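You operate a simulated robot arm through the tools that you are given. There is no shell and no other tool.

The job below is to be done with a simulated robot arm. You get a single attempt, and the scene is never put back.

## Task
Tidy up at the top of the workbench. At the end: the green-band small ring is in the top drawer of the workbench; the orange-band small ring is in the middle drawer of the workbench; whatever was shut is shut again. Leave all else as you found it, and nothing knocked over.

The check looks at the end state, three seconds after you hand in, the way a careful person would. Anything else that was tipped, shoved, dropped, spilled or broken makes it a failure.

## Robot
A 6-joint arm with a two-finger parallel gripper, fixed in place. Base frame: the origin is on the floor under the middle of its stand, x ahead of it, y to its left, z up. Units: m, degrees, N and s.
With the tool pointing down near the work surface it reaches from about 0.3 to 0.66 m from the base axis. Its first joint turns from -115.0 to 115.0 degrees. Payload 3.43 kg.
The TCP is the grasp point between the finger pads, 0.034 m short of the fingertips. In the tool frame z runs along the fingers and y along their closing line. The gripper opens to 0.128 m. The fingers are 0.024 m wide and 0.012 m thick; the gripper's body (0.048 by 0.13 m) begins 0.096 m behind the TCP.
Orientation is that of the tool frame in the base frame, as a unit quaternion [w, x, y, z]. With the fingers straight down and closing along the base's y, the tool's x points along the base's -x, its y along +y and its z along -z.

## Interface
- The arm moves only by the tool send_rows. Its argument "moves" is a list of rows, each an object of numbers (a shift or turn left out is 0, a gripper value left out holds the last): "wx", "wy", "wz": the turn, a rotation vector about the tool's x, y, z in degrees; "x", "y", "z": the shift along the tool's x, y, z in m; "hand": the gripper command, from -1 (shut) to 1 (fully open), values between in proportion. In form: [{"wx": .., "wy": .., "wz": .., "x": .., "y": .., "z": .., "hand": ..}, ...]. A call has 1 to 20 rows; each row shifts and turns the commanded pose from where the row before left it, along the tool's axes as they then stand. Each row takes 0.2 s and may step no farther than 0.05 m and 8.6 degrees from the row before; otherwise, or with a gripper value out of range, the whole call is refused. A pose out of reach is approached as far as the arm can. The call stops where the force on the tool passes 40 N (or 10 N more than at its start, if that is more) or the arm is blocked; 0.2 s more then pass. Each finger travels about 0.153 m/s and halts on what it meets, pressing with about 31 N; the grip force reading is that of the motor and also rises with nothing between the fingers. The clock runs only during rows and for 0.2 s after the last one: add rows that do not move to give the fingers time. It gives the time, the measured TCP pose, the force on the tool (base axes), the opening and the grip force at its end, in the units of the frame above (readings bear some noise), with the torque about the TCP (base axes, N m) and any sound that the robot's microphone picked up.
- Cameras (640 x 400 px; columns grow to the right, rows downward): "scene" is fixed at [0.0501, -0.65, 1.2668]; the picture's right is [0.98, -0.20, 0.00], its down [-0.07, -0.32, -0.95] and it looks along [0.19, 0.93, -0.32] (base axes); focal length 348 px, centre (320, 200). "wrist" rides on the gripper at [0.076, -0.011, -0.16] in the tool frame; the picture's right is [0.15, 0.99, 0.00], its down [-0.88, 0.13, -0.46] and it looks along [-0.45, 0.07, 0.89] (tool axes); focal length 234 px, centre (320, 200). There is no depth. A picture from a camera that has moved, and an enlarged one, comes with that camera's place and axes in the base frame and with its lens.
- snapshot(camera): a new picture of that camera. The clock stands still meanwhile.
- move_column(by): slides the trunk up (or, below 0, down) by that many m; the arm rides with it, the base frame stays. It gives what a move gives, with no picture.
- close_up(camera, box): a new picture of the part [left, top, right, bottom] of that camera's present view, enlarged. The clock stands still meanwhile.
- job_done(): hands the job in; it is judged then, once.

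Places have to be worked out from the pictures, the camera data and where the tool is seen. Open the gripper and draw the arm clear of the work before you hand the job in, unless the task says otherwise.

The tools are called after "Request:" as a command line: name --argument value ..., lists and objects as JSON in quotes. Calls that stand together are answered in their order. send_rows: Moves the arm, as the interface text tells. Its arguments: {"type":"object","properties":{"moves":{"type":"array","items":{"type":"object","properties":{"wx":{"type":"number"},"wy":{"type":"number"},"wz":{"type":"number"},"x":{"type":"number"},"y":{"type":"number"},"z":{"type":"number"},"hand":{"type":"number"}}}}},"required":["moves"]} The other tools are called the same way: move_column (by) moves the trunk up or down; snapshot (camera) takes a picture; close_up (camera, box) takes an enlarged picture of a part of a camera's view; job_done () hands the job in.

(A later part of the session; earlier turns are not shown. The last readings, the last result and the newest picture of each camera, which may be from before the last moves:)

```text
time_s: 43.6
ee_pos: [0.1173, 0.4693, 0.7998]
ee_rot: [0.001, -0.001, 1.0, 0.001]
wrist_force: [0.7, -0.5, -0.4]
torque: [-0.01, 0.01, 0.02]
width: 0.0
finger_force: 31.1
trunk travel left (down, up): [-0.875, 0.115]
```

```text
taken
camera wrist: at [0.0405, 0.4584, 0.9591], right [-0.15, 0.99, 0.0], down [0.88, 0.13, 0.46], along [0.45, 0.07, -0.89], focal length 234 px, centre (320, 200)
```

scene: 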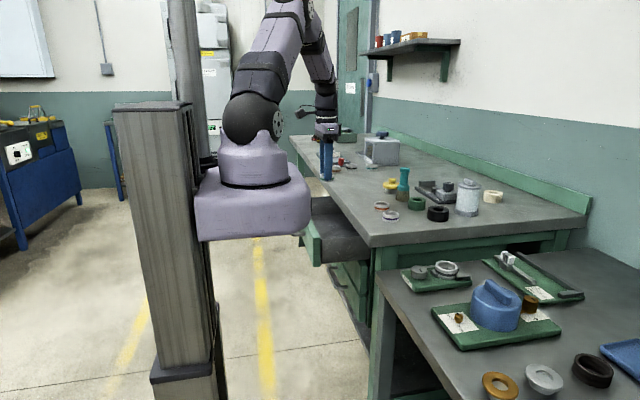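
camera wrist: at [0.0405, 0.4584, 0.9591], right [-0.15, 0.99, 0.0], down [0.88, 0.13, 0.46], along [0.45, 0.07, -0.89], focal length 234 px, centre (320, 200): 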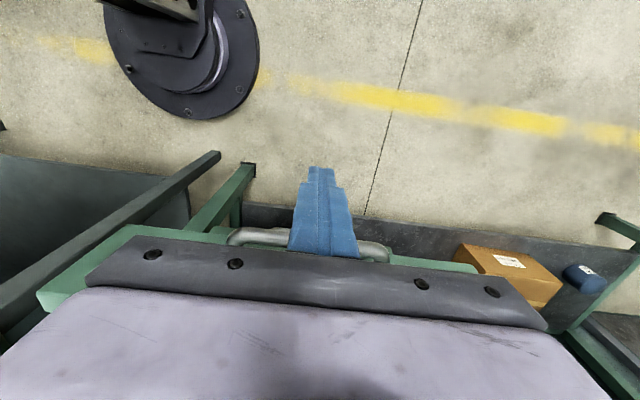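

I push the handle in along +x at a moderate pace, stopping a few centimetres short of shut.

Request:
send_rows --moves '[{"x": -0.02}, {"x": -0.01}, {"x": -0.01}, {"x": -0.015}, {"x": -0.015}, {"x": -0.015}, {"x": -0.015}, {"x": -0.015}, {"x": -0.015}, {"x": -0.015}, {"x": -0.01}, {}]'

Request:
close_up --camera "scene" --box '[290, 150, 410, 270]'

```text
time_s: 46.2
ee_pos: [0.2723, 0.4684, 0.7988]
ee_rot: [-0.001, 0.0, 1.0, 0.0]
wrist_force: [-0.3, -0.5, 0.1]
torque: [-0.02, 0.0, 0.03]
width: 0.0
finger_force: 30.9
trunk travel left (down, up): [-0.875, 0.115]
```

```text
3.33 times, centred on (350, 210) of scene
camera zoom: at [0.0501, -0.65, 1.2668], right [0.98, -0.2, 0.0], down [-0.07, -0.32, -0.95], along [0.19, 0.93, -0.32], focal length 1161 px, centre (220, 167)
```

zoom: 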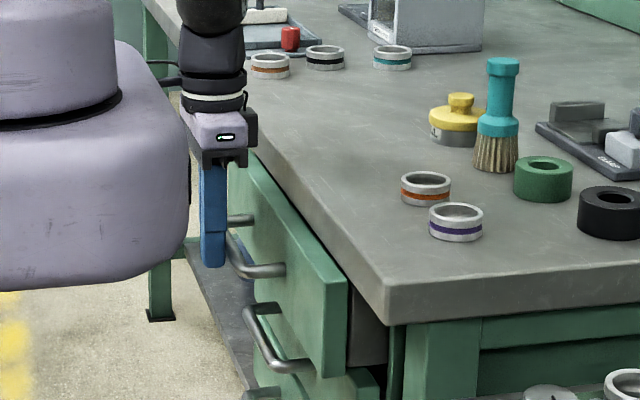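

The drawer is nearly shut, about 3 cm out. I push the rest slowly until the stop is felt.

Request:
send_rows --moves '[{"x": -0.008}, {"x": -0.008}, {"x": -0.006}, {"x": -0.004}, {"x": -0.003}, {"x": -0.002}, {}]'

```text
time_s: 47.8
ee_pos: [0.3028, 0.469, 0.799]
ee_rot: [0.001, 0.001, 1.0, 0.0]
wrist_force: [0.2, 0.2, 0.2]
torque: [0.03, -0.01, -0.02]
width: 0.0
finger_force: 31.4
trunk travel left (down, up): [-0.875, 0.115]
```

Request:
send_rows --moves '[{"x": -0.002}, {"x": -0.002}, {"x": -0.001}, {}]'

Request:
close_up --camera "scene" --box '[320, 200, 380, 260]'

```text
time_s: 48.8
ee_pos: [0.3073, 0.4676, 0.7989]
ee_rot: [0.0, 0.0, 1.0, 0.0]
wrist_force: [-2.3, 0.2, 0.1]
torque: [-0.01, 0.0, 0.0]
width: 0.0
finger_force: 31.0
trunk travel left (down, up): [-0.875, 0.115]
```

```text
6.67 times, centred on (350, 230) of scene
camera zoom: at [0.0501, -0.65, 1.2668], right [0.98, -0.2, 0.0], down [-0.07, -0.32, -0.95], along [0.19, 0.93, -0.32], focal length 2322 px, centre (120, 0)
```

zoom: 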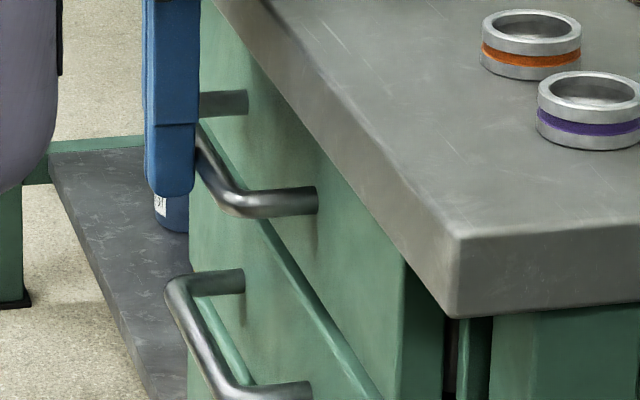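

The handle is back at its initial place in the picture and the push force is starting to rise. I press a little more to make sure it is fully home.

Request:
send_rows --moves '[{"x": -0.001}, {"x": -0.001}, {"x": -0.001}, {}]'

```text
time_s: 49.8
ee_pos: [0.3085, 0.4684, 0.7992]
ee_rot: [-0.001, 0.0, 1.0, -0.001]
wrist_force: [-21.1, 0.5, -0.3]
torque: [0.31, 0.3, -0.01]
width: 0.0003
finger_force: 31.2
trunk travel left (down, up): [-0.875, 0.115]
```

With 21 N against the stop, the top drawer is shut. I back away, rise and turn the tool to the handle-gripping yaw.

Request:
send_rows --moves '[{"x": 0.03}, {"x": 0.04}, {"x": 0.03, "z": -0.05}, {"z": -0.05}, {"z": -0.05}, {"wz": -8.18, "hand": -0.5}, {"wz": -8.18}, {"wz": -8.18}, {"wz": -8.18}, {"wz": -8.18}, {"wz": -8.18}, {"wz": -8.18}, {"wz": -8.18}, {"wz": -8.18}, {"wz": -8.18}, {"wz": -8.2}, {}]'

Request:
close_up --camera "scene" --box '[290, 180, 410, 300]'

```text
refused: row 3 steps farther than a row can; nothing moved
```

```text
3.33 times, centred on (350, 240) of scene
camera zoom: at [0.0501, -0.65, 1.2668], right [0.98, -0.2, 0.0], down [-0.07, -0.32, -0.95], along [0.19, 0.93, -0.32], focal length 1161 px, centre (220, 67)
```

zoom: 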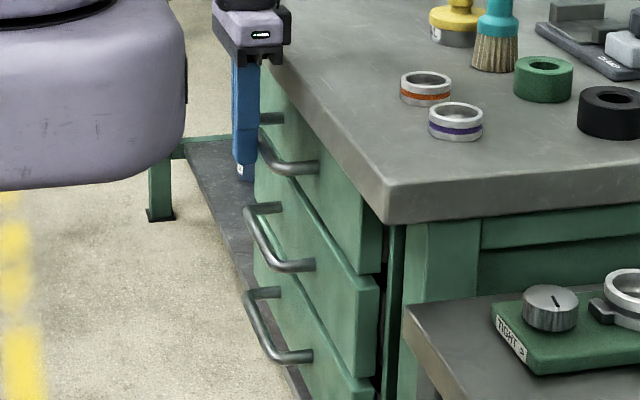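

Row 3 was too long a combined step, so nothing moved, and the picture shows the drawer shut flush. I resend with the move split up.

Request:
send_rows --moves '[{"x": 0.03}, {"x": 0.04}, {"x": 0.03}, {"z": -0.05}, {"z": -0.05}, {"z": -0.05}, {"wz": -8.18, "hand": -0.5}, {"wz": -8.18}, {"wz": -8.18}, {"wz": -8.18}, {"wz": -8.18}, {"wz": -8.18}, {"wz": -8.18}, {"wz": -8.18}, {"wz": -8.18}, {"wz": -8.18}, {"wz": -8.2}, {}]'

Request:
close_up --camera "scene" --box '[290, 180, 410, 300]'

```text
time_s: 53.6
ee_pos: [0.2102, 0.469, 0.9492]
ee_rot: [0.0, 0.708, -0.707, 0.0]
wrist_force: [-1.0, -0.8, -0.1]
torque: [-0.01, -0.03, 0.01]
width: 0.0322
finger_force: 0.1
trunk travel left (down, up): [-0.875, 0.115]
```

```text
3.33 times, centred on (350, 240) of scene
camera zoom: at [0.0501, -0.65, 1.2668], right [0.98, -0.2, 0.0], down [-0.07, -0.32, -0.95], along [0.19, 0.93, -0.32], focal length 1161 px, centre (220, 67)
```

zoom: 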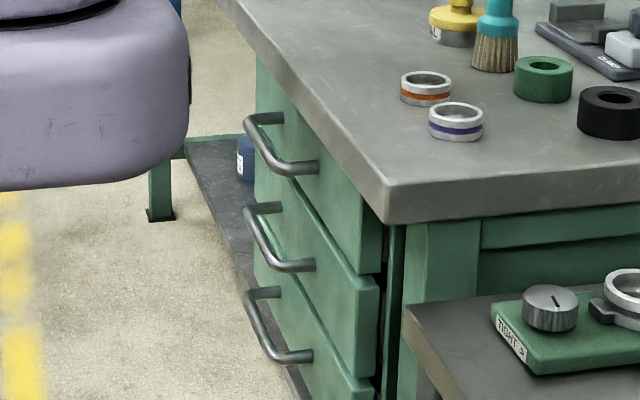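

The top drawer is flush. I lower the trunk 0.11 m, so the middle handle gets the same arm posture as the top one, then tilt 32°.

Request:
move_column --by -0.11

Request:
send_rows --moves '[{"wx": 8}, {"wx": 8}, {"wx": 8}, {"wx": 8}, {}]'

Request:
snapshot --camera "wrist"

Request:
snapshot --camera "scene"

```text
time_s: 55.0
ee_pos: [0.2113, 0.4685, 0.8402]
ee_rot: [-0.001, 0.708, -0.707, -0.001]
wrist_force: [0.8, 0.5, -0.1]
torque: [0.04, -0.02, -0.01]
width: 0.032
finger_force: 0.1
trunk travel left (down, up): [-0.765, 0.225]
```

```text
time_s: 56.2
ee_pos: [0.2121, 0.4689, 0.8398]
ee_rot: [0.195, -0.679, 0.68, -0.196]
wrist_force: [-0.1, 0.6, 0.2]
torque: [0.01, -0.02, 0.01]
width: 0.032
finger_force: 0.0
trunk travel left (down, up): [-0.765, 0.225]
```

```text
taken
camera wrist: at [0.1355, 0.3929, 0.9816], right [-0.84, -0.15, -0.53], down [-0.35, 0.88, 0.32], along [0.42, 0.45, -0.79], focal length 234 px, centre (320, 200)
```

wrist: 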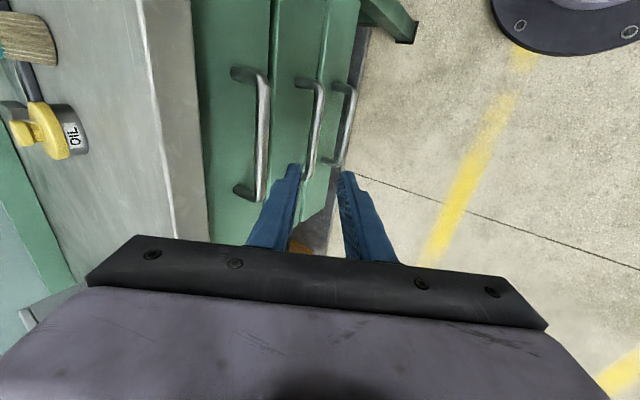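

```text
taken
```

scene: 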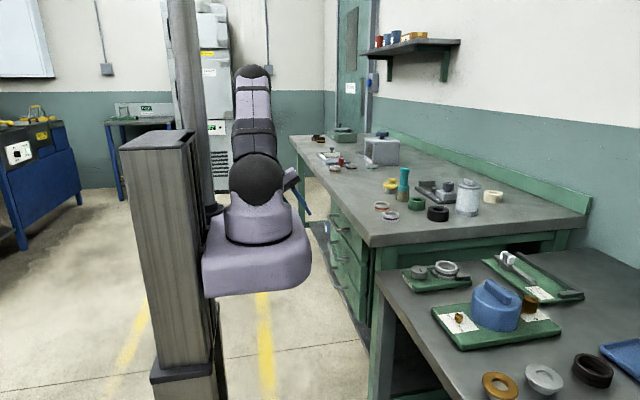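

The 32° tilt was accepted. I zoom on the middle handle to refine its place.

Request:
close_up --camera "wrist" --box '[220, 50, 380, 210]'

```text
2.50 times, centred on (300, 130) of wrist
camera zoom: at [0.1355, 0.3929, 0.9816], right [-0.84, -0.15, -0.53], down [-0.35, 0.88, 0.32], along [0.42, 0.45, -0.79], focal length 585 px, centre (370, 375)
```

zoom: 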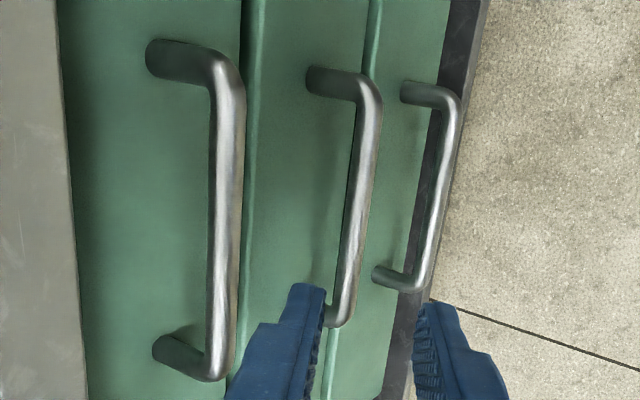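

The middle bar fits (0.3245, 0.467, 0.681), and the approach line at 32° passes well below the top handle. I go to the pre-approach and check.

Request:
send_rows --moves '[{"x": 0.001, "y": -0.0056, "z": 0.0336, "hand": -0.53}, {"x": 0.001, "y": -0.0056, "z": 0.0336}, {"z": 0.03}, {"z": 0.02}, {}]'

Request:
close_up --camera "wrist" --box '[220, 50, 420, 260]'

Request:
close_up --camera "scene" --box '[290, 180, 390, 280]'

```text
time_s: 57.4
ee_pos: [0.2829, 0.4659, 0.7449]
ee_rot: [0.195, -0.679, 0.68, -0.195]
wrist_force: [-0.7, -0.4, 0.7]
torque: [-0.01, 0.01, -0.01]
width: 0.0299
finger_force: 0.0
trunk travel left (down, up): [-0.765, 0.225]
```

```text
1.90 times, centred on (320, 155) of wrist
camera zoom: at [0.2079, 0.3902, 0.8864], right [-0.84, -0.15, -0.52], down [-0.35, 0.88, 0.32], along [0.42, 0.45, -0.79], focal length 446 px, centre (320, 286)
```

zoom: 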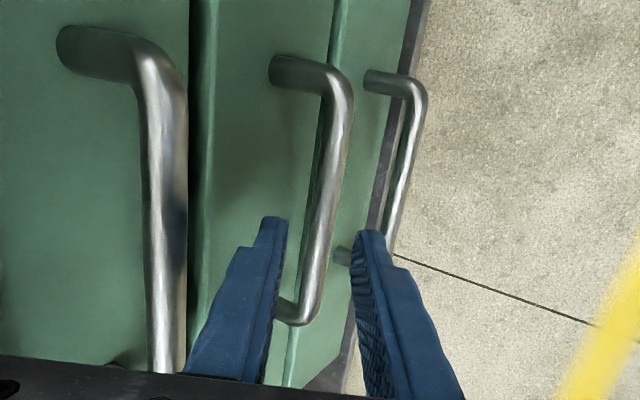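

```text
4.00 times, centred on (340, 230) of scene
camera zoom: at [0.0501, -0.65, 1.2668], right [0.98, -0.2, 0.0], down [-0.07, -0.32, -0.95], along [0.19, 0.93, -0.32], focal length 1393 px, centre (240, 80)
```

zoom: 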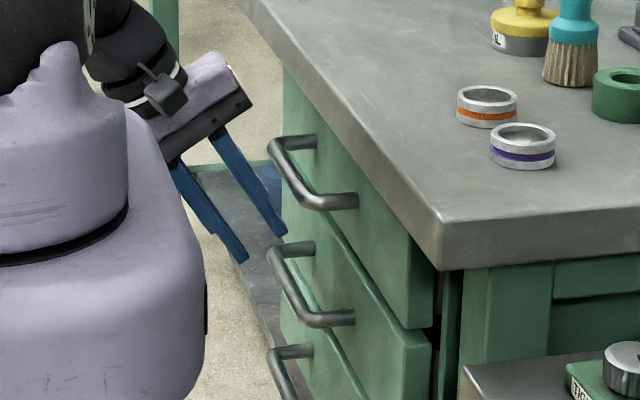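

The alignment looks right: the middle bar lies between the finger tips and the top handle is clear of the tool. I slide in the last 59 mm in small steps.

Request:
send_rows --moves '[{"z": 0.015}, {"z": 0.015}, {"z": 0.01}, {"z": 0.01}, {"z": 0.009, "y": -0.001}, {}]'

Request:
close_up --camera "wrist" --box '[220, 50, 420, 260]'

Request:
close_up --camera "scene" --box '[300, 200, 380, 280]'

```text
time_s: 58.8
ee_pos: [0.3137, 0.4669, 0.6957]
ee_rot: [-0.195, 0.68, -0.68, 0.195]
wrist_force: [0.2, 0.2, 0.0]
torque: [0.0, 0.0, 0.0]
width: 0.0302
finger_force: 0.0
trunk travel left (down, up): [-0.765, 0.225]
```

```text
1.90 times, centred on (320, 155) of wrist
camera zoom: at [0.2392, 0.3898, 0.8373], right [-0.84, -0.15, -0.52], down [-0.35, 0.88, 0.32], along [0.41, 0.45, -0.79], focal length 446 px, centre (320, 286)
```

zoom: 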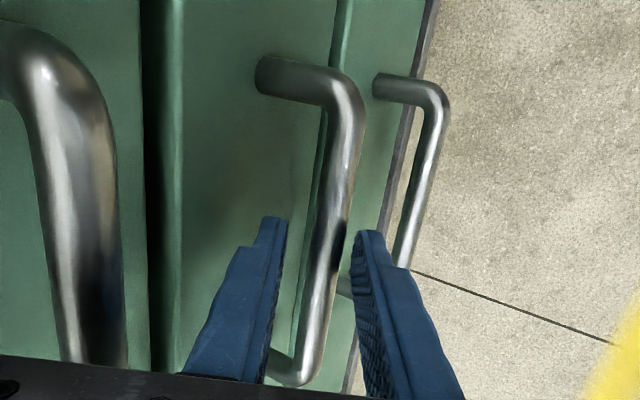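

```text
5.00 times, centred on (340, 240) of scene
camera zoom: at [0.0501, -0.65, 1.2668], right [0.98, -0.2, 0.0], down [-0.07, -0.32, -0.95], along [0.19, 0.93, -0.32], focal length 1741 px, centre (220, 0)
```

zoom: 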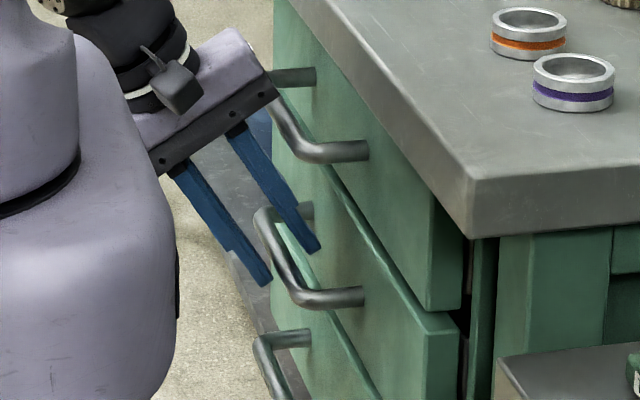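

The bar sits between the fingers, about 3–4 mm nearer the outer finger, and nothing is touching. I shift 3 mm to centre and then close.

Request:
send_rows --moves '[{"y": 0.003}, {"hand": -1}, {}, {}]'

```text
time_s: 59.8
ee_pos: [0.3139, 0.4655, 0.6949]
ee_rot: [0.195, -0.679, 0.681, -0.195]
wrist_force: [1.9, 0.1, 4.4]
torque: [-0.21, -0.1, -0.86]
width: 0.0146
finger_force: 45.2
trunk travel left (down, up): [-0.765, 0.225]
```

It is gripped at 14.6 mm like before. I pull the middle drawer 6 cm along −x.

Request:
send_rows --moves '[{"y": 0.00848, "z": -0.0053}, {"y": 0.01272, "z": -0.00795}, {"y": 0.01272, "z": -0.00795}, {"y": 0.01696, "z": -0.0106}, {}]'

Request:
close_up --camera "scene" --box '[290, 180, 410, 300]'

```text
time_s: 61.0
ee_pos: [0.2519, 0.4664, 0.6959]
ee_rot: [-0.195, 0.681, -0.679, 0.193]
wrist_force: [-1.3, 5.9, 4.1]
torque: [0.47, 0.04, -0.52]
width: 0.0147
finger_force: 45.3
trunk travel left (down, up): [-0.765, 0.225]
```

```text
3.33 times, centred on (350, 240) of scene
camera zoom: at [0.0501, -0.65, 1.2668], right [0.98, -0.2, 0.0], down [-0.07, -0.32, -0.95], along [0.19, 0.93, -0.32], focal length 1161 px, centre (220, 67)
```

zoom: 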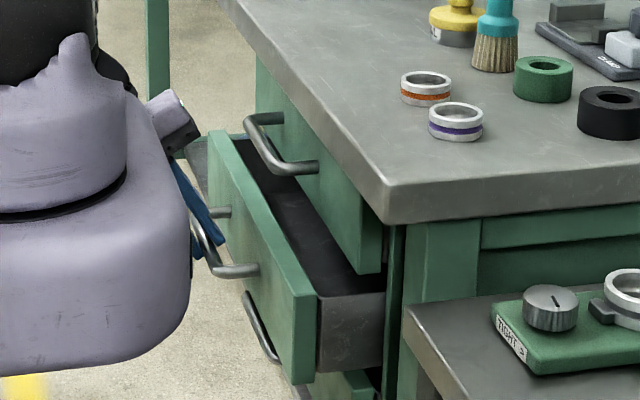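

The middle drawer slides out alone and the top one stays shut. I pull about 12 cm more.

Request:
send_rows --moves '[{"y": 0.0144, "z": -0.009}, {"y": 0.0144, "z": -0.009}, {"y": 0.0144, "z": -0.009}, {"y": 0.0144, "z": -0.009}, {"y": 0.0144, "z": -0.009}, {"y": 0.0144, "z": -0.009}, {"y": 0.0106, "z": -0.0066}, {"y": 0.0042, "z": -0.0026}, {}]'

Request:
close_up --camera "scene" --box '[290, 180, 410, 300]'

```text
time_s: 63.0
ee_pos: [0.1319, 0.4666, 0.6949]
ee_rot: [0.195, -0.68, 0.68, -0.195]
wrist_force: [-0.1, 7.1, 0.2]
torque: [1.28, -0.01, 0.01]
width: 0.0146
finger_force: 45.0
trunk travel left (down, up): [-0.765, 0.225]
```

```text
3.33 times, centred on (350, 240) of scene
camera zoom: at [0.0501, -0.65, 1.2668], right [0.98, -0.2, 0.0], down [-0.07, -0.32, -0.95], along [0.19, 0.93, -0.32], focal length 1161 px, centre (220, 67)
```

zoom: 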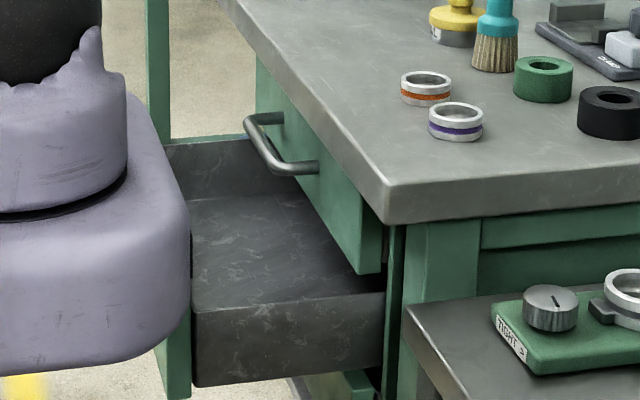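

It is open by 18 cm. I release, back out along the fingers and go up.

Request:
send_rows --moves '[{"hand": -0.5}, {}, {}, {"z": -0.02}, {"z": -0.03}, {"y": -0.0212, "z": -0.0339}, {"y": -0.0212, "z": -0.0339}, {"y": -0.0212, "z": -0.0339}, {}]'

Request:
snapshot --camera "wrist"

```text
time_s: 65.0
ee_pos: [0.1067, 0.4675, 0.8585]
ee_rot: [0.195, -0.68, 0.68, -0.195]
wrist_force: [0.6, 0.4, -0.1]
torque: [0.01, 0.01, 0.01]
width: 0.0321
finger_force: 0.0
trunk travel left (down, up): [-0.765, 0.225]
```

```text
taken
camera wrist: at [0.0311, 0.3915, 0.9992], right [-0.84, -0.15, -0.52], down [-0.35, 0.88, 0.32], along [0.41, 0.45, -0.79], focal length 234 px, centre (320, 200)
```

wrist: 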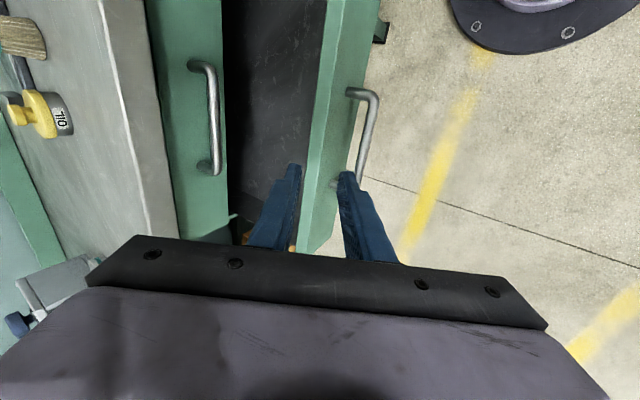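

Both the bench and the drawers look fine. I raise the trunk back 0.11 m, straighten the tool and travel above the orange ring.

Request:
move_column --by 0.11

Request:
send_rows --moves '[{"wx": -8}, {"wx": -8}, {"wx": -8}, {"wx": -8}, {"z": -0.04}, {"z": -0.04}, {"x": 0.0174, "y": -0.0424}, {"x": 0.0174, "y": -0.0424}, {"x": 0.0174, "y": -0.0424}, {"x": 0.0174, "y": -0.0424}, {"x": 0.0174, "y": -0.0424}, {"x": 0.0174, "y": -0.0424}, {"x": 0.0174, "y": -0.0424}, {"x": 0.0172, "y": -0.0422}, {}]'

Request:
send_rows --moves '[{"wz": 8.18, "hand": 0.17}, {"wz": 8.18}, {"wz": 8.18}, {"wz": 8.18}, {"wz": 8.18}, {"wz": 8.18}, {"wz": 8.18}, {"wz": 8.18}, {"wz": 8.18}, {"wz": 8.18}, {"wz": 8.2}, {}]'

Request:
close_up --camera "wrist" --box '[200, 90, 440, 240]'

```text
time_s: 66.4
ee_pos: [0.1072, 0.4676, 0.9663]
ee_rot: [-0.195, 0.68, -0.679, 0.195]
wrist_force: [0.6, -0.8, 0.5]
torque: [0.03, 0.01, 0.01]
width: 0.032
finger_force: 0.0
trunk travel left (down, up): [-0.875, 0.115]
```

```text
time_s: 69.6
ee_pos: [0.4453, 0.3264, 1.0494]
ee_rot: [-0.001, -0.707, 0.707, 0.0]
wrist_force: [1.2, -0.2, 0.2]
torque: [0.01, -0.03, 0.0]
width: 0.0322
finger_force: 0.0
trunk travel left (down, up): [-0.875, 0.115]
```

```text
time_s: 72.2
ee_pos: [0.4453, 0.3274, 1.0482]
ee_rot: [0.0, 0.0, 1.0, -0.001]
wrist_force: [-0.5, 0.7, 0.3]
torque: [0.01, 0.0, -0.02]
width: 0.075
finger_force: 0.0
trunk travel left (down, up): [-0.875, 0.115]
```

```text
2.67 times, centred on (320, 165) of wrist
camera zoom: at [0.3691, 0.3171, 1.2077], right [-0.14, 0.99, 0.0], down [0.88, 0.13, 0.46], along [0.45, 0.07, -0.89], focal length 624 px, centre (320, 293)
```

zoom: 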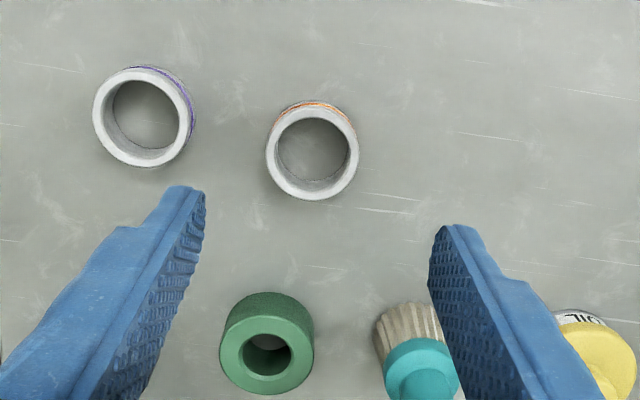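

The orange ring is at about (0.446, 0.3255). I nudge 2 mm, narrow the opening to 68 mm to clear the purple ring, and descend in stages.

Request:
send_rows --moves '[{"y": -0.002, "hand": 0.0625}, {"z": 0.04}, {"z": 0.04}, {"z": 0.025}, {"z": 0.008}, {}]'

Request:
snapshot --camera "wrist"

Request:
close_up --camera "scene" --box '[350, 170, 410, 220]'

```text
time_s: 73.6
ee_pos: [0.4461, 0.3274, 0.9323]
ee_rot: [0.0, 0.0, 1.0, 0.0]
wrist_force: [-0.7, 0.3, -0.1]
torque: [0.05, 0.01, 0.01]
width: 0.0682
finger_force: 0.0
trunk travel left (down, up): [-0.875, 0.115]
```

```text
taken
camera wrist: at [0.3699, 0.3159, 1.0927], right [-0.15, 0.99, 0.0], down [0.88, 0.13, 0.46], along [0.45, 0.07, -0.89], focal length 234 px, centre (320, 200)
```

wrist: 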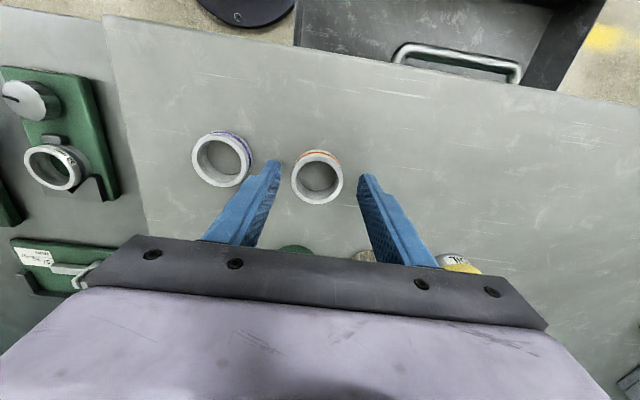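

```text
8.00 times, centred on (380, 195) of scene
camera zoom: at [0.0501, -0.65, 1.2668], right [0.98, -0.2, 0.0], down [-0.07, -0.32, -0.95], along [0.19, 0.93, -0.32], focal length 2786 px, centre (-160, 240)
```

zoom: 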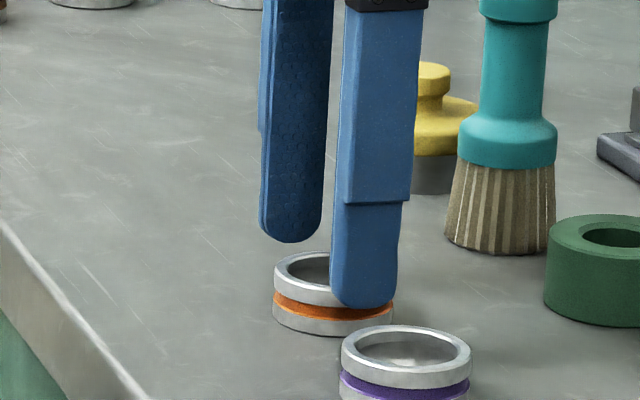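

The fingers straddle the orange ring and clear the purple one. I go down the last 9 mm and close.

Request:
send_rows --moves '[{"z": 0.003}, {"z": 0.003}, {"z": 0.003}, {}]'

Request:
send_rows --moves '[{"hand": -1}, {}, {}]'

Request:
snapshot --camera "wrist"

```text
time_s: 74.6
ee_pos: [0.4453, 0.3256, 0.9252]
ee_rot: [0.0, 0.001, 1.0, 0.0]
wrist_force: [0.3, 0.6, 0.6]
torque: [0.02, 0.01, 0.01]
width: 0.0679
finger_force: 0.1
trunk travel left (down, up): [-0.875, 0.115]
```

```text
time_s: 75.4
ee_pos: [0.4441, 0.3261, 0.9253]
ee_rot: [0.001, 0.0, 1.0, 0.001]
wrist_force: [0.7, 0.1, 0.2]
torque: [0.03, 0.02, 0.0]
width: 0.0459
finger_force: 31.0
trunk travel left (down, up): [-0.875, 0.115]
```

```text
taken
camera wrist: at [0.3688, 0.3148, 1.085], right [-0.15, 0.99, 0.0], down [0.88, 0.13, 0.46], along [0.45, 0.07, -0.89], focal length 234 px, centre (320, 200)
```

wrist: 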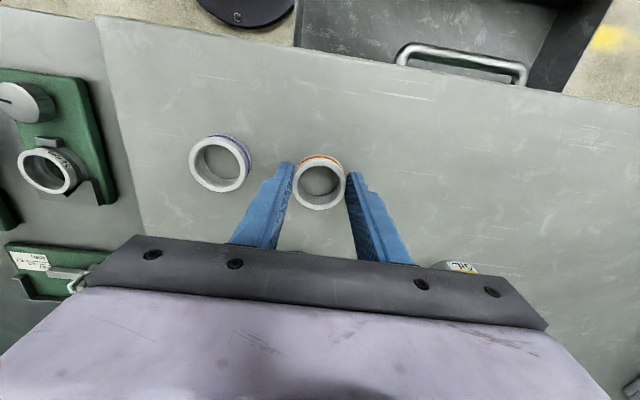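

The orange ring is held. I lift it and carry it over the open middle drawer at (0.262, 0.40), in front of the top handle.

Request:
send_rows --moves '[{"z": -0.01}, {"z": -0.03}, {"z": -0.04}, {"x": 0.0364, "y": 0.0148}, {"x": 0.0364, "y": 0.0148}, {"x": 0.0364, "y": 0.0148}, {"x": 0.0364, "y": 0.0148}, {"x": 0.0364, "y": 0.0148}, {}]'

Request:
snapshot --camera "wrist"

Request:
snapshot --camera "scene"

```text
time_s: 77.4
ee_pos: [0.2642, 0.3976, 1.0048]
ee_rot: [0.0, -0.001, 1.0, 0.0]
wrist_force: [0.0, 0.0, -0.2]
torque: [0.0, 0.03, 0.03]
width: 0.0459
finger_force: 31.0
trunk travel left (down, up): [-0.875, 0.115]
```

```text
taken
camera wrist: at [0.1885, 0.3882, 1.1647], right [-0.15, 0.99, 0.0], down [0.88, 0.13, 0.46], along [0.45, 0.07, -0.89], focal length 234 px, centre (320, 200)
```

wrist: 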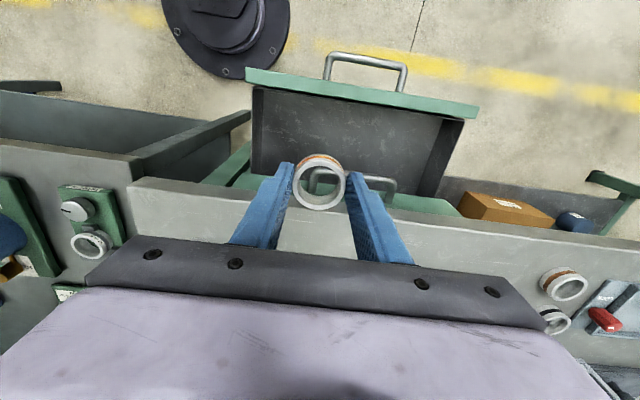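

```text
taken
```

scene: 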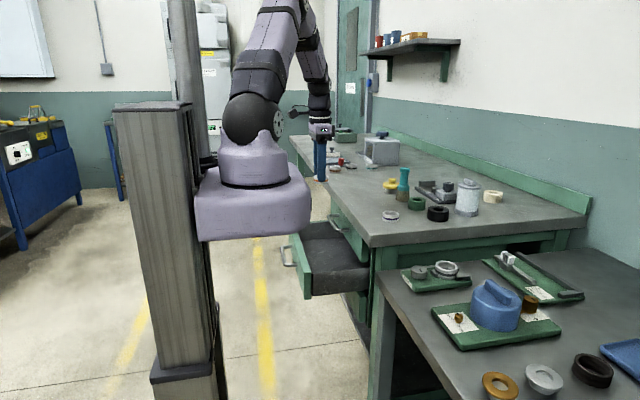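

The drawer is empty, and the interior is clear from x ≈ 0.214 to the top handle at 0.316. I lower the trunk 0.11 m and check the clearance.

Request:
move_column --by -0.11

Request:
send_rows --moves '[{"x": 0.002, "z": 0.03}, {"z": 0.03}, {"z": 0.03}, {"z": 0.02}, {}]'

Request:
snapshot --camera "wrist"

Request:
close_up --camera "scene" --box '[280, 150, 400, 300]'

```text
time_s: 78.9
ee_pos: [0.265, 0.3995, 0.8942]
ee_rot: [0.0, -0.001, 1.0, 0.0]
wrist_force: [0.4, 0.1, -0.8]
torque: [0.0, -0.03, 0.02]
width: 0.046
finger_force: 30.6
trunk travel left (down, up): [-0.765, 0.225]
```

```text
time_s: 80.1
ee_pos: [0.2627, 0.4, 0.7831]
ee_rot: [0.001, 0.0, 1.0, 0.0]
wrist_force: [-0.1, -0.1, -0.5]
torque: [-0.03, 0.03, -0.03]
width: 0.0461
finger_force: 30.9
trunk travel left (down, up): [-0.765, 0.225]
```

```text
taken
camera wrist: at [0.1868, 0.3882, 0.9436], right [-0.15, 0.99, 0.0], down [0.88, 0.13, 0.46], along [0.45, 0.07, -0.89], focal length 234 px, centre (320, 200)
```

wrist: 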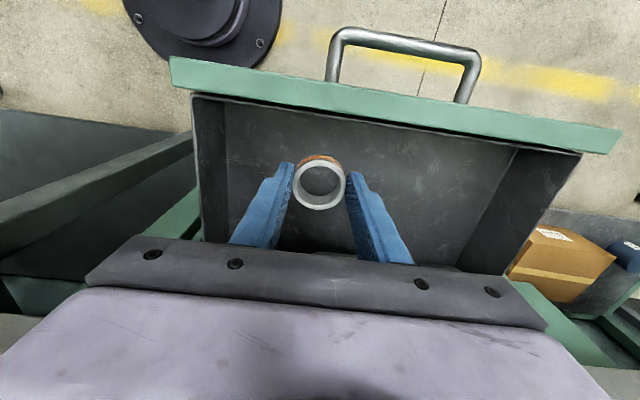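

```text
2.67 times, centred on (340, 225) of scene
camera zoom: at [0.0501, -0.65, 1.2668], right [0.98, -0.2, 0.0], down [-0.07, -0.32, -0.95], along [0.19, 0.93, -0.32], focal length 929 px, centre (267, 133)
```

zoom: 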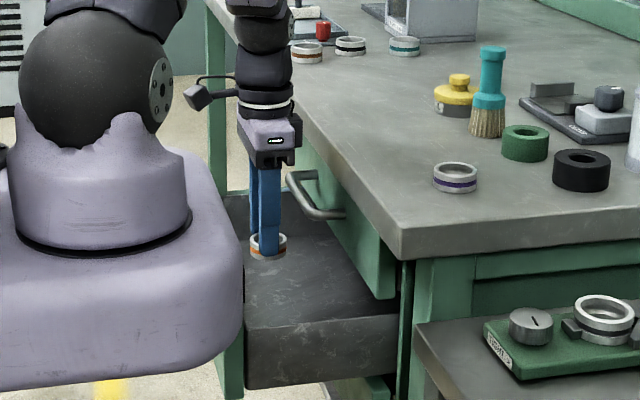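

The ring hangs well clear inside the drawer outline. I descend further toward the floor.

Request:
send_rows --moves '[{"z": 0.025}, {"z": 0.025}, {"z": 0.02}, {"z": 0.012}, {"z": 0.008}, {}]'

Request:
close_up --camera "scene" --box '[300, 180, 380, 270]'

```text
time_s: 81.5
ee_pos: [0.2625, 0.3993, 0.6934]
ee_rot: [0.0, 0.0, 1.0, 0.0]
wrist_force: [0.6, -0.1, -0.8]
torque: [-0.02, 0.02, -0.03]
width: 0.046
finger_force: 30.7
trunk travel left (down, up): [-0.765, 0.225]
```

```text
4.44 times, centred on (340, 225) of scene
camera zoom: at [0.0501, -0.65, 1.2668], right [0.98, -0.2, 0.0], down [-0.07, -0.32, -0.95], along [0.19, 0.93, -0.32], focal length 1548 px, centre (231, 89)
```

zoom: 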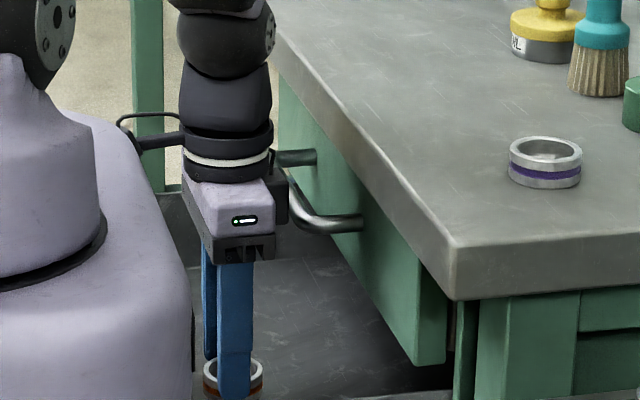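

The dark block on the gripper's +x side looks close to the top handle, so I shift 12 mm toward the drawer front before going lower.

Request:
send_rows --moves '[{"x": 0.006}, {"x": 0.006}, {}]'

Request:
close_up --camera "wrist" --box '[220, 80, 420, 260]'

Request:
close_up --camera "scene" --box '[310, 190, 370, 250]'

```text
time_s: 82.3
ee_pos: [0.2498, 0.3995, 0.695]
ee_rot: [0.0, 0.001, 1.0, 0.0]
wrist_force: [0.0, 0.9, -0.7]
torque: [-0.01, 0.0, 0.03]
width: 0.0459
finger_force: 30.9
trunk travel left (down, up): [-0.765, 0.225]
```

```text
2.22 times, centred on (320, 170) of wrist
camera zoom: at [0.174, 0.3886, 0.8554], right [-0.15, 0.99, 0.0], down [0.88, 0.13, 0.46], along [0.45, 0.07, -0.89], focal length 520 px, centre (320, 267)
```

zoom: 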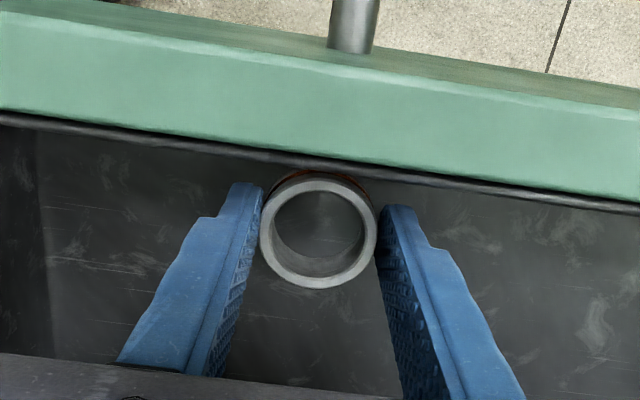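

```text
6.67 times, centred on (340, 220) of scene
camera zoom: at [0.0501, -0.65, 1.2668], right [0.98, -0.2, 0.0], down [-0.07, -0.32, -0.95], along [0.19, 0.93, -0.32], focal length 2322 px, centre (187, 67)
```

zoom: 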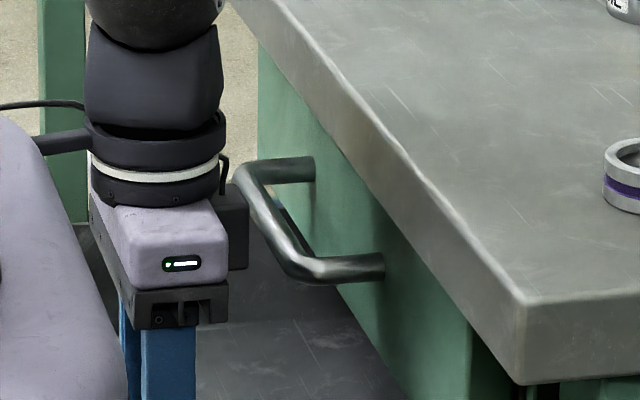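

Now there is about 2 cm between the block and the handle and 13 mm between the ring and the front wall. I lower in 3 mm steps.

Request:
send_rows --moves '[{"z": 0.003}, {"z": 0.003}, {"z": 0.003}, {"z": 0.003}, {}]'

Request:
send_rows --moves '[{"z": 0.002}, {"z": 0.002}, {"z": 0.002}, {}]'

```text
time_s: 83.5
ee_pos: [0.2504, 0.3989, 0.6827]
ee_rot: [0.001, 0.001, 1.0, 0.001]
wrist_force: [0.1, -0.1, -0.6]
torque: [-0.03, 0.01, -0.01]
width: 0.046
finger_force: 31.0
trunk travel left (down, up): [-0.765, 0.225]
```

```text
time_s: 84.5
ee_pos: [0.2504, 0.3994, 0.6751]
ee_rot: [-0.001, 0.0, 1.0, 0.0]
wrist_force: [0.8, 0.6, -1.0]
torque: [0.01, -0.02, 0.02]
width: 0.0462
finger_force: 31.2
trunk travel left (down, up): [-0.765, 0.225]
```

There is no contact yet at 0.675, while the floor is expected near 0.673–0.675. I take a few more 2 mm steps.

Request:
send_rows --moves '[{"z": 0.002}, {"z": 0.002}, {}]'

```text
time_s: 85.3
ee_pos: [0.2502, 0.3998, 0.6739]
ee_rot: [0.001, -0.001, 1.0, 0.001]
wrist_force: [-1.2, -2.3, 13.2]
torque: [-0.21, 0.2, -0.01]
width: 0.0462
finger_force: 30.7
trunk travel left (down, up): [-0.765, 0.225]
```

The floor is felt (13 N) at 0.674. I relieve 2 mm and release the orange ring.

Request:
send_rows --moves '[{"z": -0.002}, {"hand": 0.1}, {}, {}]'

Request:
close_up --camera "wrist" --box '[220, 80, 420, 260]'

```text
time_s: 86.3
ee_pos: [0.2522, 0.3996, 0.6738]
ee_rot: [0.0, 0.0, 1.0, 0.0]
wrist_force: [1.1, -0.2, -0.4]
torque: [0.03, -0.02, 0.02]
width: 0.0705
finger_force: 0.1
trunk travel left (down, up): [-0.765, 0.225]
```

```text
2.22 times, centred on (320, 170) of wrist
camera zoom: at [0.1744, 0.3881, 0.8344], right [-0.15, 0.99, 0.0], down [0.88, 0.13, 0.46], along [0.45, 0.07, -0.89], focal length 520 px, centre (320, 267)
```

zoom: 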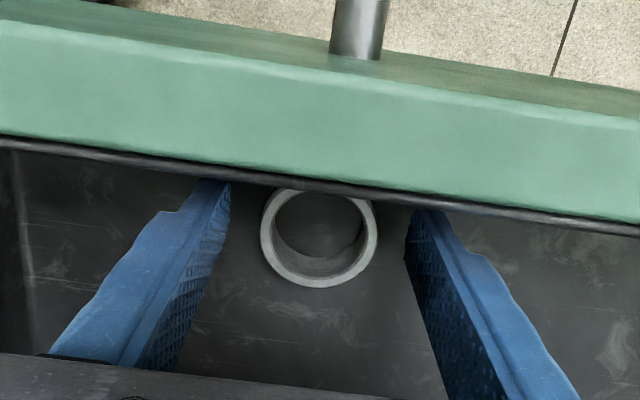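

The orange ring is on the drawer floor. I rise straight up out of the drawer.

Request:
send_rows --moves '[{"z": -0.02}, {"z": -0.03}, {"z": -0.04}, {"z": -0.04}, {"z": -0.04}, {"z": -0.03}, {}]'

Request:
snapshot --camera "wrist"

Request:
close_up --camera "scene" --box '[280, 170, 400, 300]'

```text
time_s: 87.9
ee_pos: [0.2505, 0.3976, 0.874]
ee_rot: [0.0, 0.0, 1.0, -0.001]
wrist_force: [-0.9, -0.1, 0.4]
torque: [0.01, -0.01, -0.02]
width: 0.0703
finger_force: 0.1
trunk travel left (down, up): [-0.765, 0.225]
```

```text
taken
camera wrist: at [0.1739, 0.3876, 1.0343], right [-0.15, 0.99, 0.0], down [0.88, 0.13, 0.46], along [0.45, 0.07, -0.89], focal length 234 px, centre (320, 200)
```

wrist: 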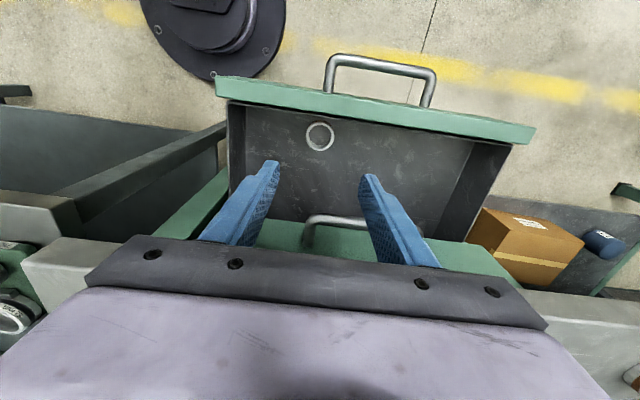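

```text
3.08 times, centred on (340, 235) of scene
camera zoom: at [0.0501, -0.65, 1.2668], right [0.98, -0.2, 0.0], down [-0.07, -0.32, -0.95], along [0.19, 0.93, -0.32], focal length 1072 px, centre (258, 92)
```

zoom: 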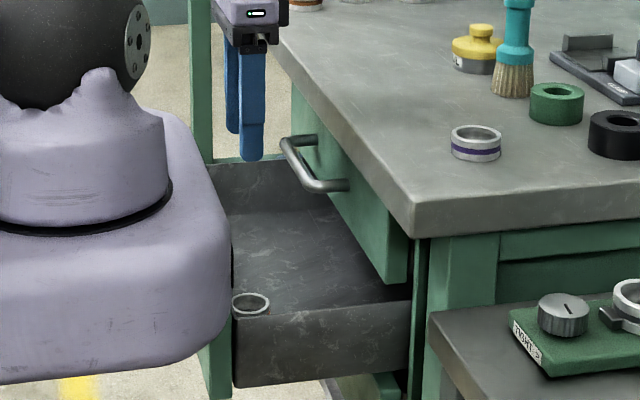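

The orange ring lies flat in the middle drawer. I return to the earlier pose above the middle handle with the same yaw and 32° tilt.

Request:
send_rows --moves '[{"x": 0.036, "y": 0.0175, "hand": -0.5}, {"x": 0.036, "y": 0.0175}, {"x": 0.036, "y": 0.0175}, {"x": 0.036, "y": 0.0175}, {"wz": -8.18}, {"wz": -8.18}, {"wz": -8.18}, {"wz": -8.18}, {"wz": -8.18}, {"wz": -8.18}, {"wz": -8.18}, {"wz": -8.18}, {"wz": -8.18}, {"wz": -8.18}, {"wz": -8.2}, {}]'

Request:
send_rows --moves '[{"wx": 8}, {"wx": 8}, {"wx": 8}, {"wx": 8}, {}]'

Request:
snapshot --camera "wrist"

```text
time_s: 91.3
ee_pos: [0.1071, 0.4686, 0.8739]
ee_rot: [0.0, 0.708, -0.706, -0.001]
wrist_force: [0.8, -1.0, 0.1]
torque: [0.01, 0.0, 0.01]
width: 0.0322
finger_force: 0.0
trunk travel left (down, up): [-0.765, 0.225]
```

```text
time_s: 92.5
ee_pos: [0.1073, 0.469, 0.875]
ee_rot: [0.196, -0.679, 0.679, -0.196]
wrist_force: [-0.2, -0.2, -0.5]
torque: [0.0, 0.0, 0.01]
width: 0.0318
finger_force: 0.1
trunk travel left (down, up): [-0.765, 0.225]
```

```text
taken
camera wrist: at [0.0311, 0.3936, 1.0158], right [-0.84, -0.15, -0.53], down [-0.35, 0.88, 0.32], along [0.42, 0.45, -0.79], focal length 234 px, centre (320, 200)
```

wrist: 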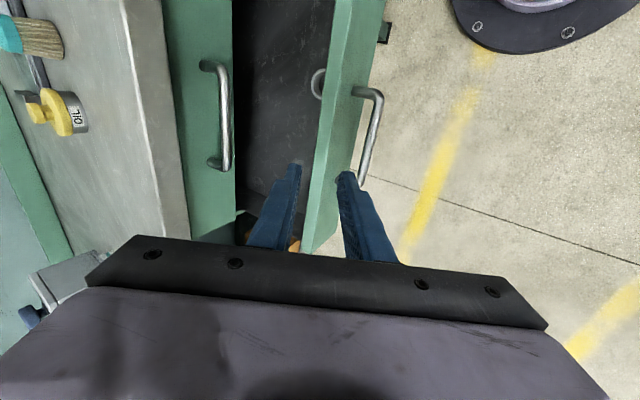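

The pose is good. I descend in front of the bar to the start of the slide and check alignment.

Request:
send_rows --moves '[{"x": 0.0006, "y": 0.0187, "z": 0.029}, {"x": 0.0006, "y": 0.0187, "z": 0.029}, {"x": 0.0006, "y": 0.0187, "z": 0.029}, {"x": 0.0006, "y": 0.0186, "z": 0.0288}, {}]'

Request:
close_up --camera "wrist" --box '[220, 50, 420, 260]'

```text
time_s: 93.7
ee_pos: [0.1048, 0.4656, 0.7378]
ee_rot: [-0.196, 0.68, -0.679, 0.195]
wrist_force: [-0.7, -0.5, -0.6]
torque: [-0.01, -0.04, 0.0]
width: 0.032
finger_force: 0.0
trunk travel left (down, up): [-0.765, 0.225]
```

```text
1.90 times, centred on (320, 155) of wrist
camera zoom: at [0.0295, 0.3911, 0.8788], right [-0.84, -0.15, -0.52], down [-0.35, 0.88, 0.32], along [0.41, 0.45, -0.79], focal length 446 px, centre (320, 286)
```

zoom: 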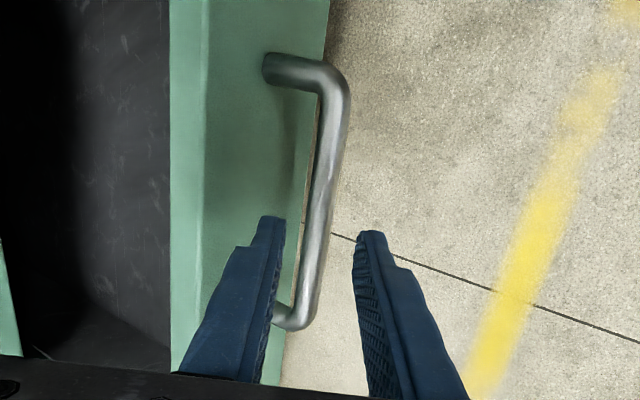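

The fingers line up with the bar again. I slide in 5 cm and close on it.

Request:
send_rows --moves '[{"z": 0.015}, {"z": 0.015}, {"z": 0.01}, {"z": 0.01}, {}]'

Request:
send_rows --moves '[{"hand": -1}, {}, {}]'

```text
time_s: 94.9
ee_pos: [0.1306, 0.4679, 0.6941]
ee_rot: [0.195, -0.679, 0.68, -0.195]
wrist_force: [0.2, -0.7, 1.2]
torque: [0.0, 0.02, 0.04]
width: 0.0319
finger_force: 0.1
trunk travel left (down, up): [-0.765, 0.225]
```

```text
time_s: 95.7
ee_pos: [0.1312, 0.4669, 0.6958]
ee_rot: [0.194, -0.679, 0.68, -0.195]
wrist_force: [2.4, 1.3, 3.2]
torque: [-0.15, -0.1, -0.86]
width: 0.0145
finger_force: 45.0
trunk travel left (down, up): [-0.765, 0.225]
```

Gripped. I push the drawer in along +x by about 15 cm first.

Request:
send_rows --moves '[{"y": -0.0085, "z": 0.0053}, {"y": -0.01413, "z": 0.00883}, {"y": -0.01413, "z": 0.00883}, {"y": -0.01413, "z": 0.00883}, {"y": -0.01413, "z": 0.00883}, {"y": -0.01413, "z": 0.00883}, {"y": -0.01413, "z": 0.00883}, {"y": -0.01413, "z": 0.00883}, {"y": -0.01413, "z": 0.00883}, {"y": -0.0085, "z": 0.0053}, {}]'

Request:
close_up --camera "scene" --box '[290, 180, 410, 300]'

```text
time_s: 98.1
ee_pos: [0.2842, 0.4673, 0.6947]
ee_rot: [0.195, -0.679, 0.68, -0.195]
wrist_force: [1.2, -1.6, 2.0]
torque: [0.85, -0.04, -0.14]
width: 0.015
finger_force: 44.6
trunk travel left (down, up): [-0.765, 0.225]
```

```text
3.33 times, centred on (350, 240) of scene
camera zoom: at [0.0501, -0.65, 1.2668], right [0.98, -0.2, 0.0], down [-0.07, -0.32, -0.95], along [0.19, 0.93, -0.32], focal length 1161 px, centre (220, 67)
```

zoom: 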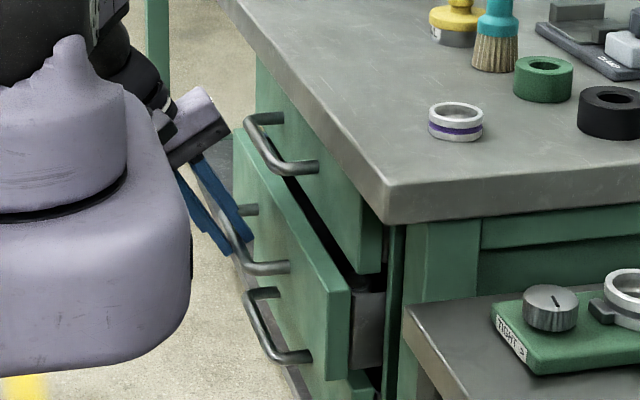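

About 3 cm remain. I push slowly to the stop, watching the force.

Request:
send_rows --moves '[{"y": -0.0068, "z": 0.00424}, {"y": -0.0059, "z": 0.0037}, {"y": -0.0051, "z": 0.0032}, {"y": -0.0034, "z": 0.0021}, {"y": -0.0017, "z": 0.00106}, {}]'

Request:
send_rows --moves '[{"y": -0.0013, "z": 0.0008}, {"y": -0.0008, "z": 0.0005}, {"y": -0.0008, "z": 0.0005}, {}]'

```text
time_s: 99.5
ee_pos: [0.3116, 0.4663, 0.6949]
ee_rot: [-0.195, 0.68, -0.68, 0.195]
wrist_force: [1.6, -2.1, -0.2]
torque: [-0.06, -0.01, -0.78]
width: 0.0145
finger_force: 45.0
trunk travel left (down, up): [-0.765, 0.225]
```

```text
time_s: 100.5
ee_pos: [0.3121, 0.4674, 0.6944]
ee_rot: [0.196, -0.68, 0.68, -0.194]
wrist_force: [-12.8, -3.5, 8.3]
torque: [-0.61, 0.31, -1.12]
width: 0.0149
finger_force: 44.7
trunk travel left (down, up): [-0.765, 0.225]
```

The force is rising (−13 N). I press slightly more to be sure the drawer is fully home, then check the picture.

Request:
send_rows --moves '[{"y": -0.0008, "z": 0.0005}, {"y": -0.0008, "z": 0.0005}, {}]'

Request:
close_up --camera "scene" --box '[320, 240, 380, 300]'

```text
time_s: 101.3
ee_pos: [0.3136, 0.4674, 0.6955]
ee_rot: [0.195, -0.68, 0.68, -0.194]
wrist_force: [-33.9, -6.9, 7.2]
torque: [0.54, 0.64, -0.26]
width: 0.0147
finger_force: 45.2
trunk travel left (down, up): [-0.765, 0.225]
```

```text
6.67 times, centred on (350, 270) of scene
camera zoom: at [0.0501, -0.65, 1.2668], right [0.98, -0.2, 0.0], down [-0.07, -0.32, -0.95], along [0.19, 0.93, -0.32], focal length 2322 px, centre (120, -267)
```

zoom: 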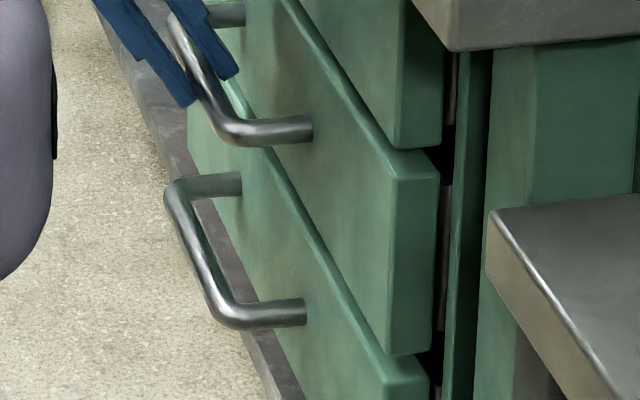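

The middle handle and face match the initial picture exactly, with 34 N against the stop, so it is shut. I ease off 1 mm, open the fingers and slide straight out along the finger axis.

Request:
send_rows --moves '[{"y": 0.00085, "z": -0.0005}, {"hand": -0.53}, {}, {}]'

Request:
send_rows --moves '[{"z": -0.01}, {"z": -0.02}, {"z": -0.03}, {"z": -0.04}, {"z": -0.03}, {}]'

Request:
close_up --camera "scene" --box '[290, 180, 410, 300]'

Request:
snapshot --camera "wrist"

```text
time_s: 102.3
ee_pos: [0.3161, 0.4672, 0.6948]
ee_rot: [-0.196, 0.68, -0.679, 0.194]
wrist_force: [-0.3, -0.8, 0.0]
torque: [0.0, 0.01, -0.01]
width: 0.03
finger_force: 0.1
trunk travel left (down, up): [-0.765, 0.225]
```

```text
time_s: 103.7
ee_pos: [0.2462, 0.4675, 0.8037]
ee_rot: [0.195, -0.68, 0.68, -0.195]
wrist_force: [-0.1, 0.2, 1.5]
torque: [-0.01, 0.02, 0.0]
width: 0.0301
finger_force: 0.0
trunk travel left (down, up): [-0.765, 0.225]
```

```text
3.33 times, centred on (350, 240) of scene
camera zoom: at [0.0501, -0.65, 1.2668], right [0.98, -0.2, 0.0], down [-0.07, -0.32, -0.95], along [0.19, 0.93, -0.32], focal length 1161 px, centre (220, 67)
```

zoom: 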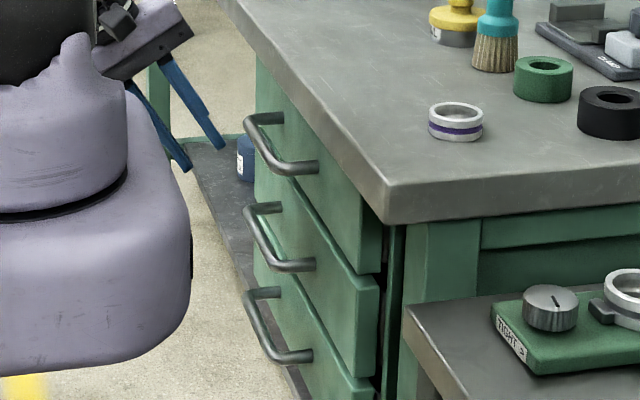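

```text
taken
camera wrist: at [0.1707, 0.3918, 0.9453], right [-0.84, -0.15, -0.52], down [-0.35, 0.88, 0.32], along [0.41, 0.45, -0.79], focal length 234 px, centre (320, 200)
```

wrist: 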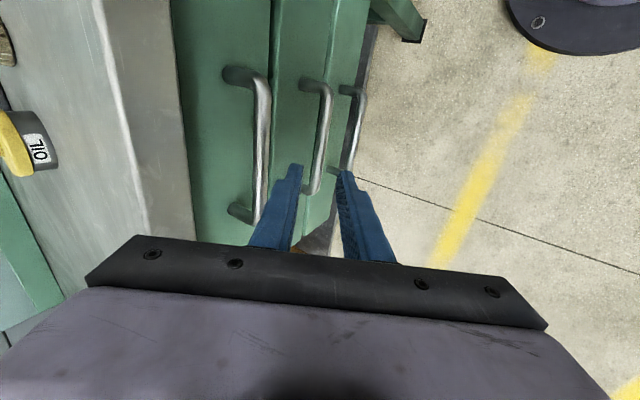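

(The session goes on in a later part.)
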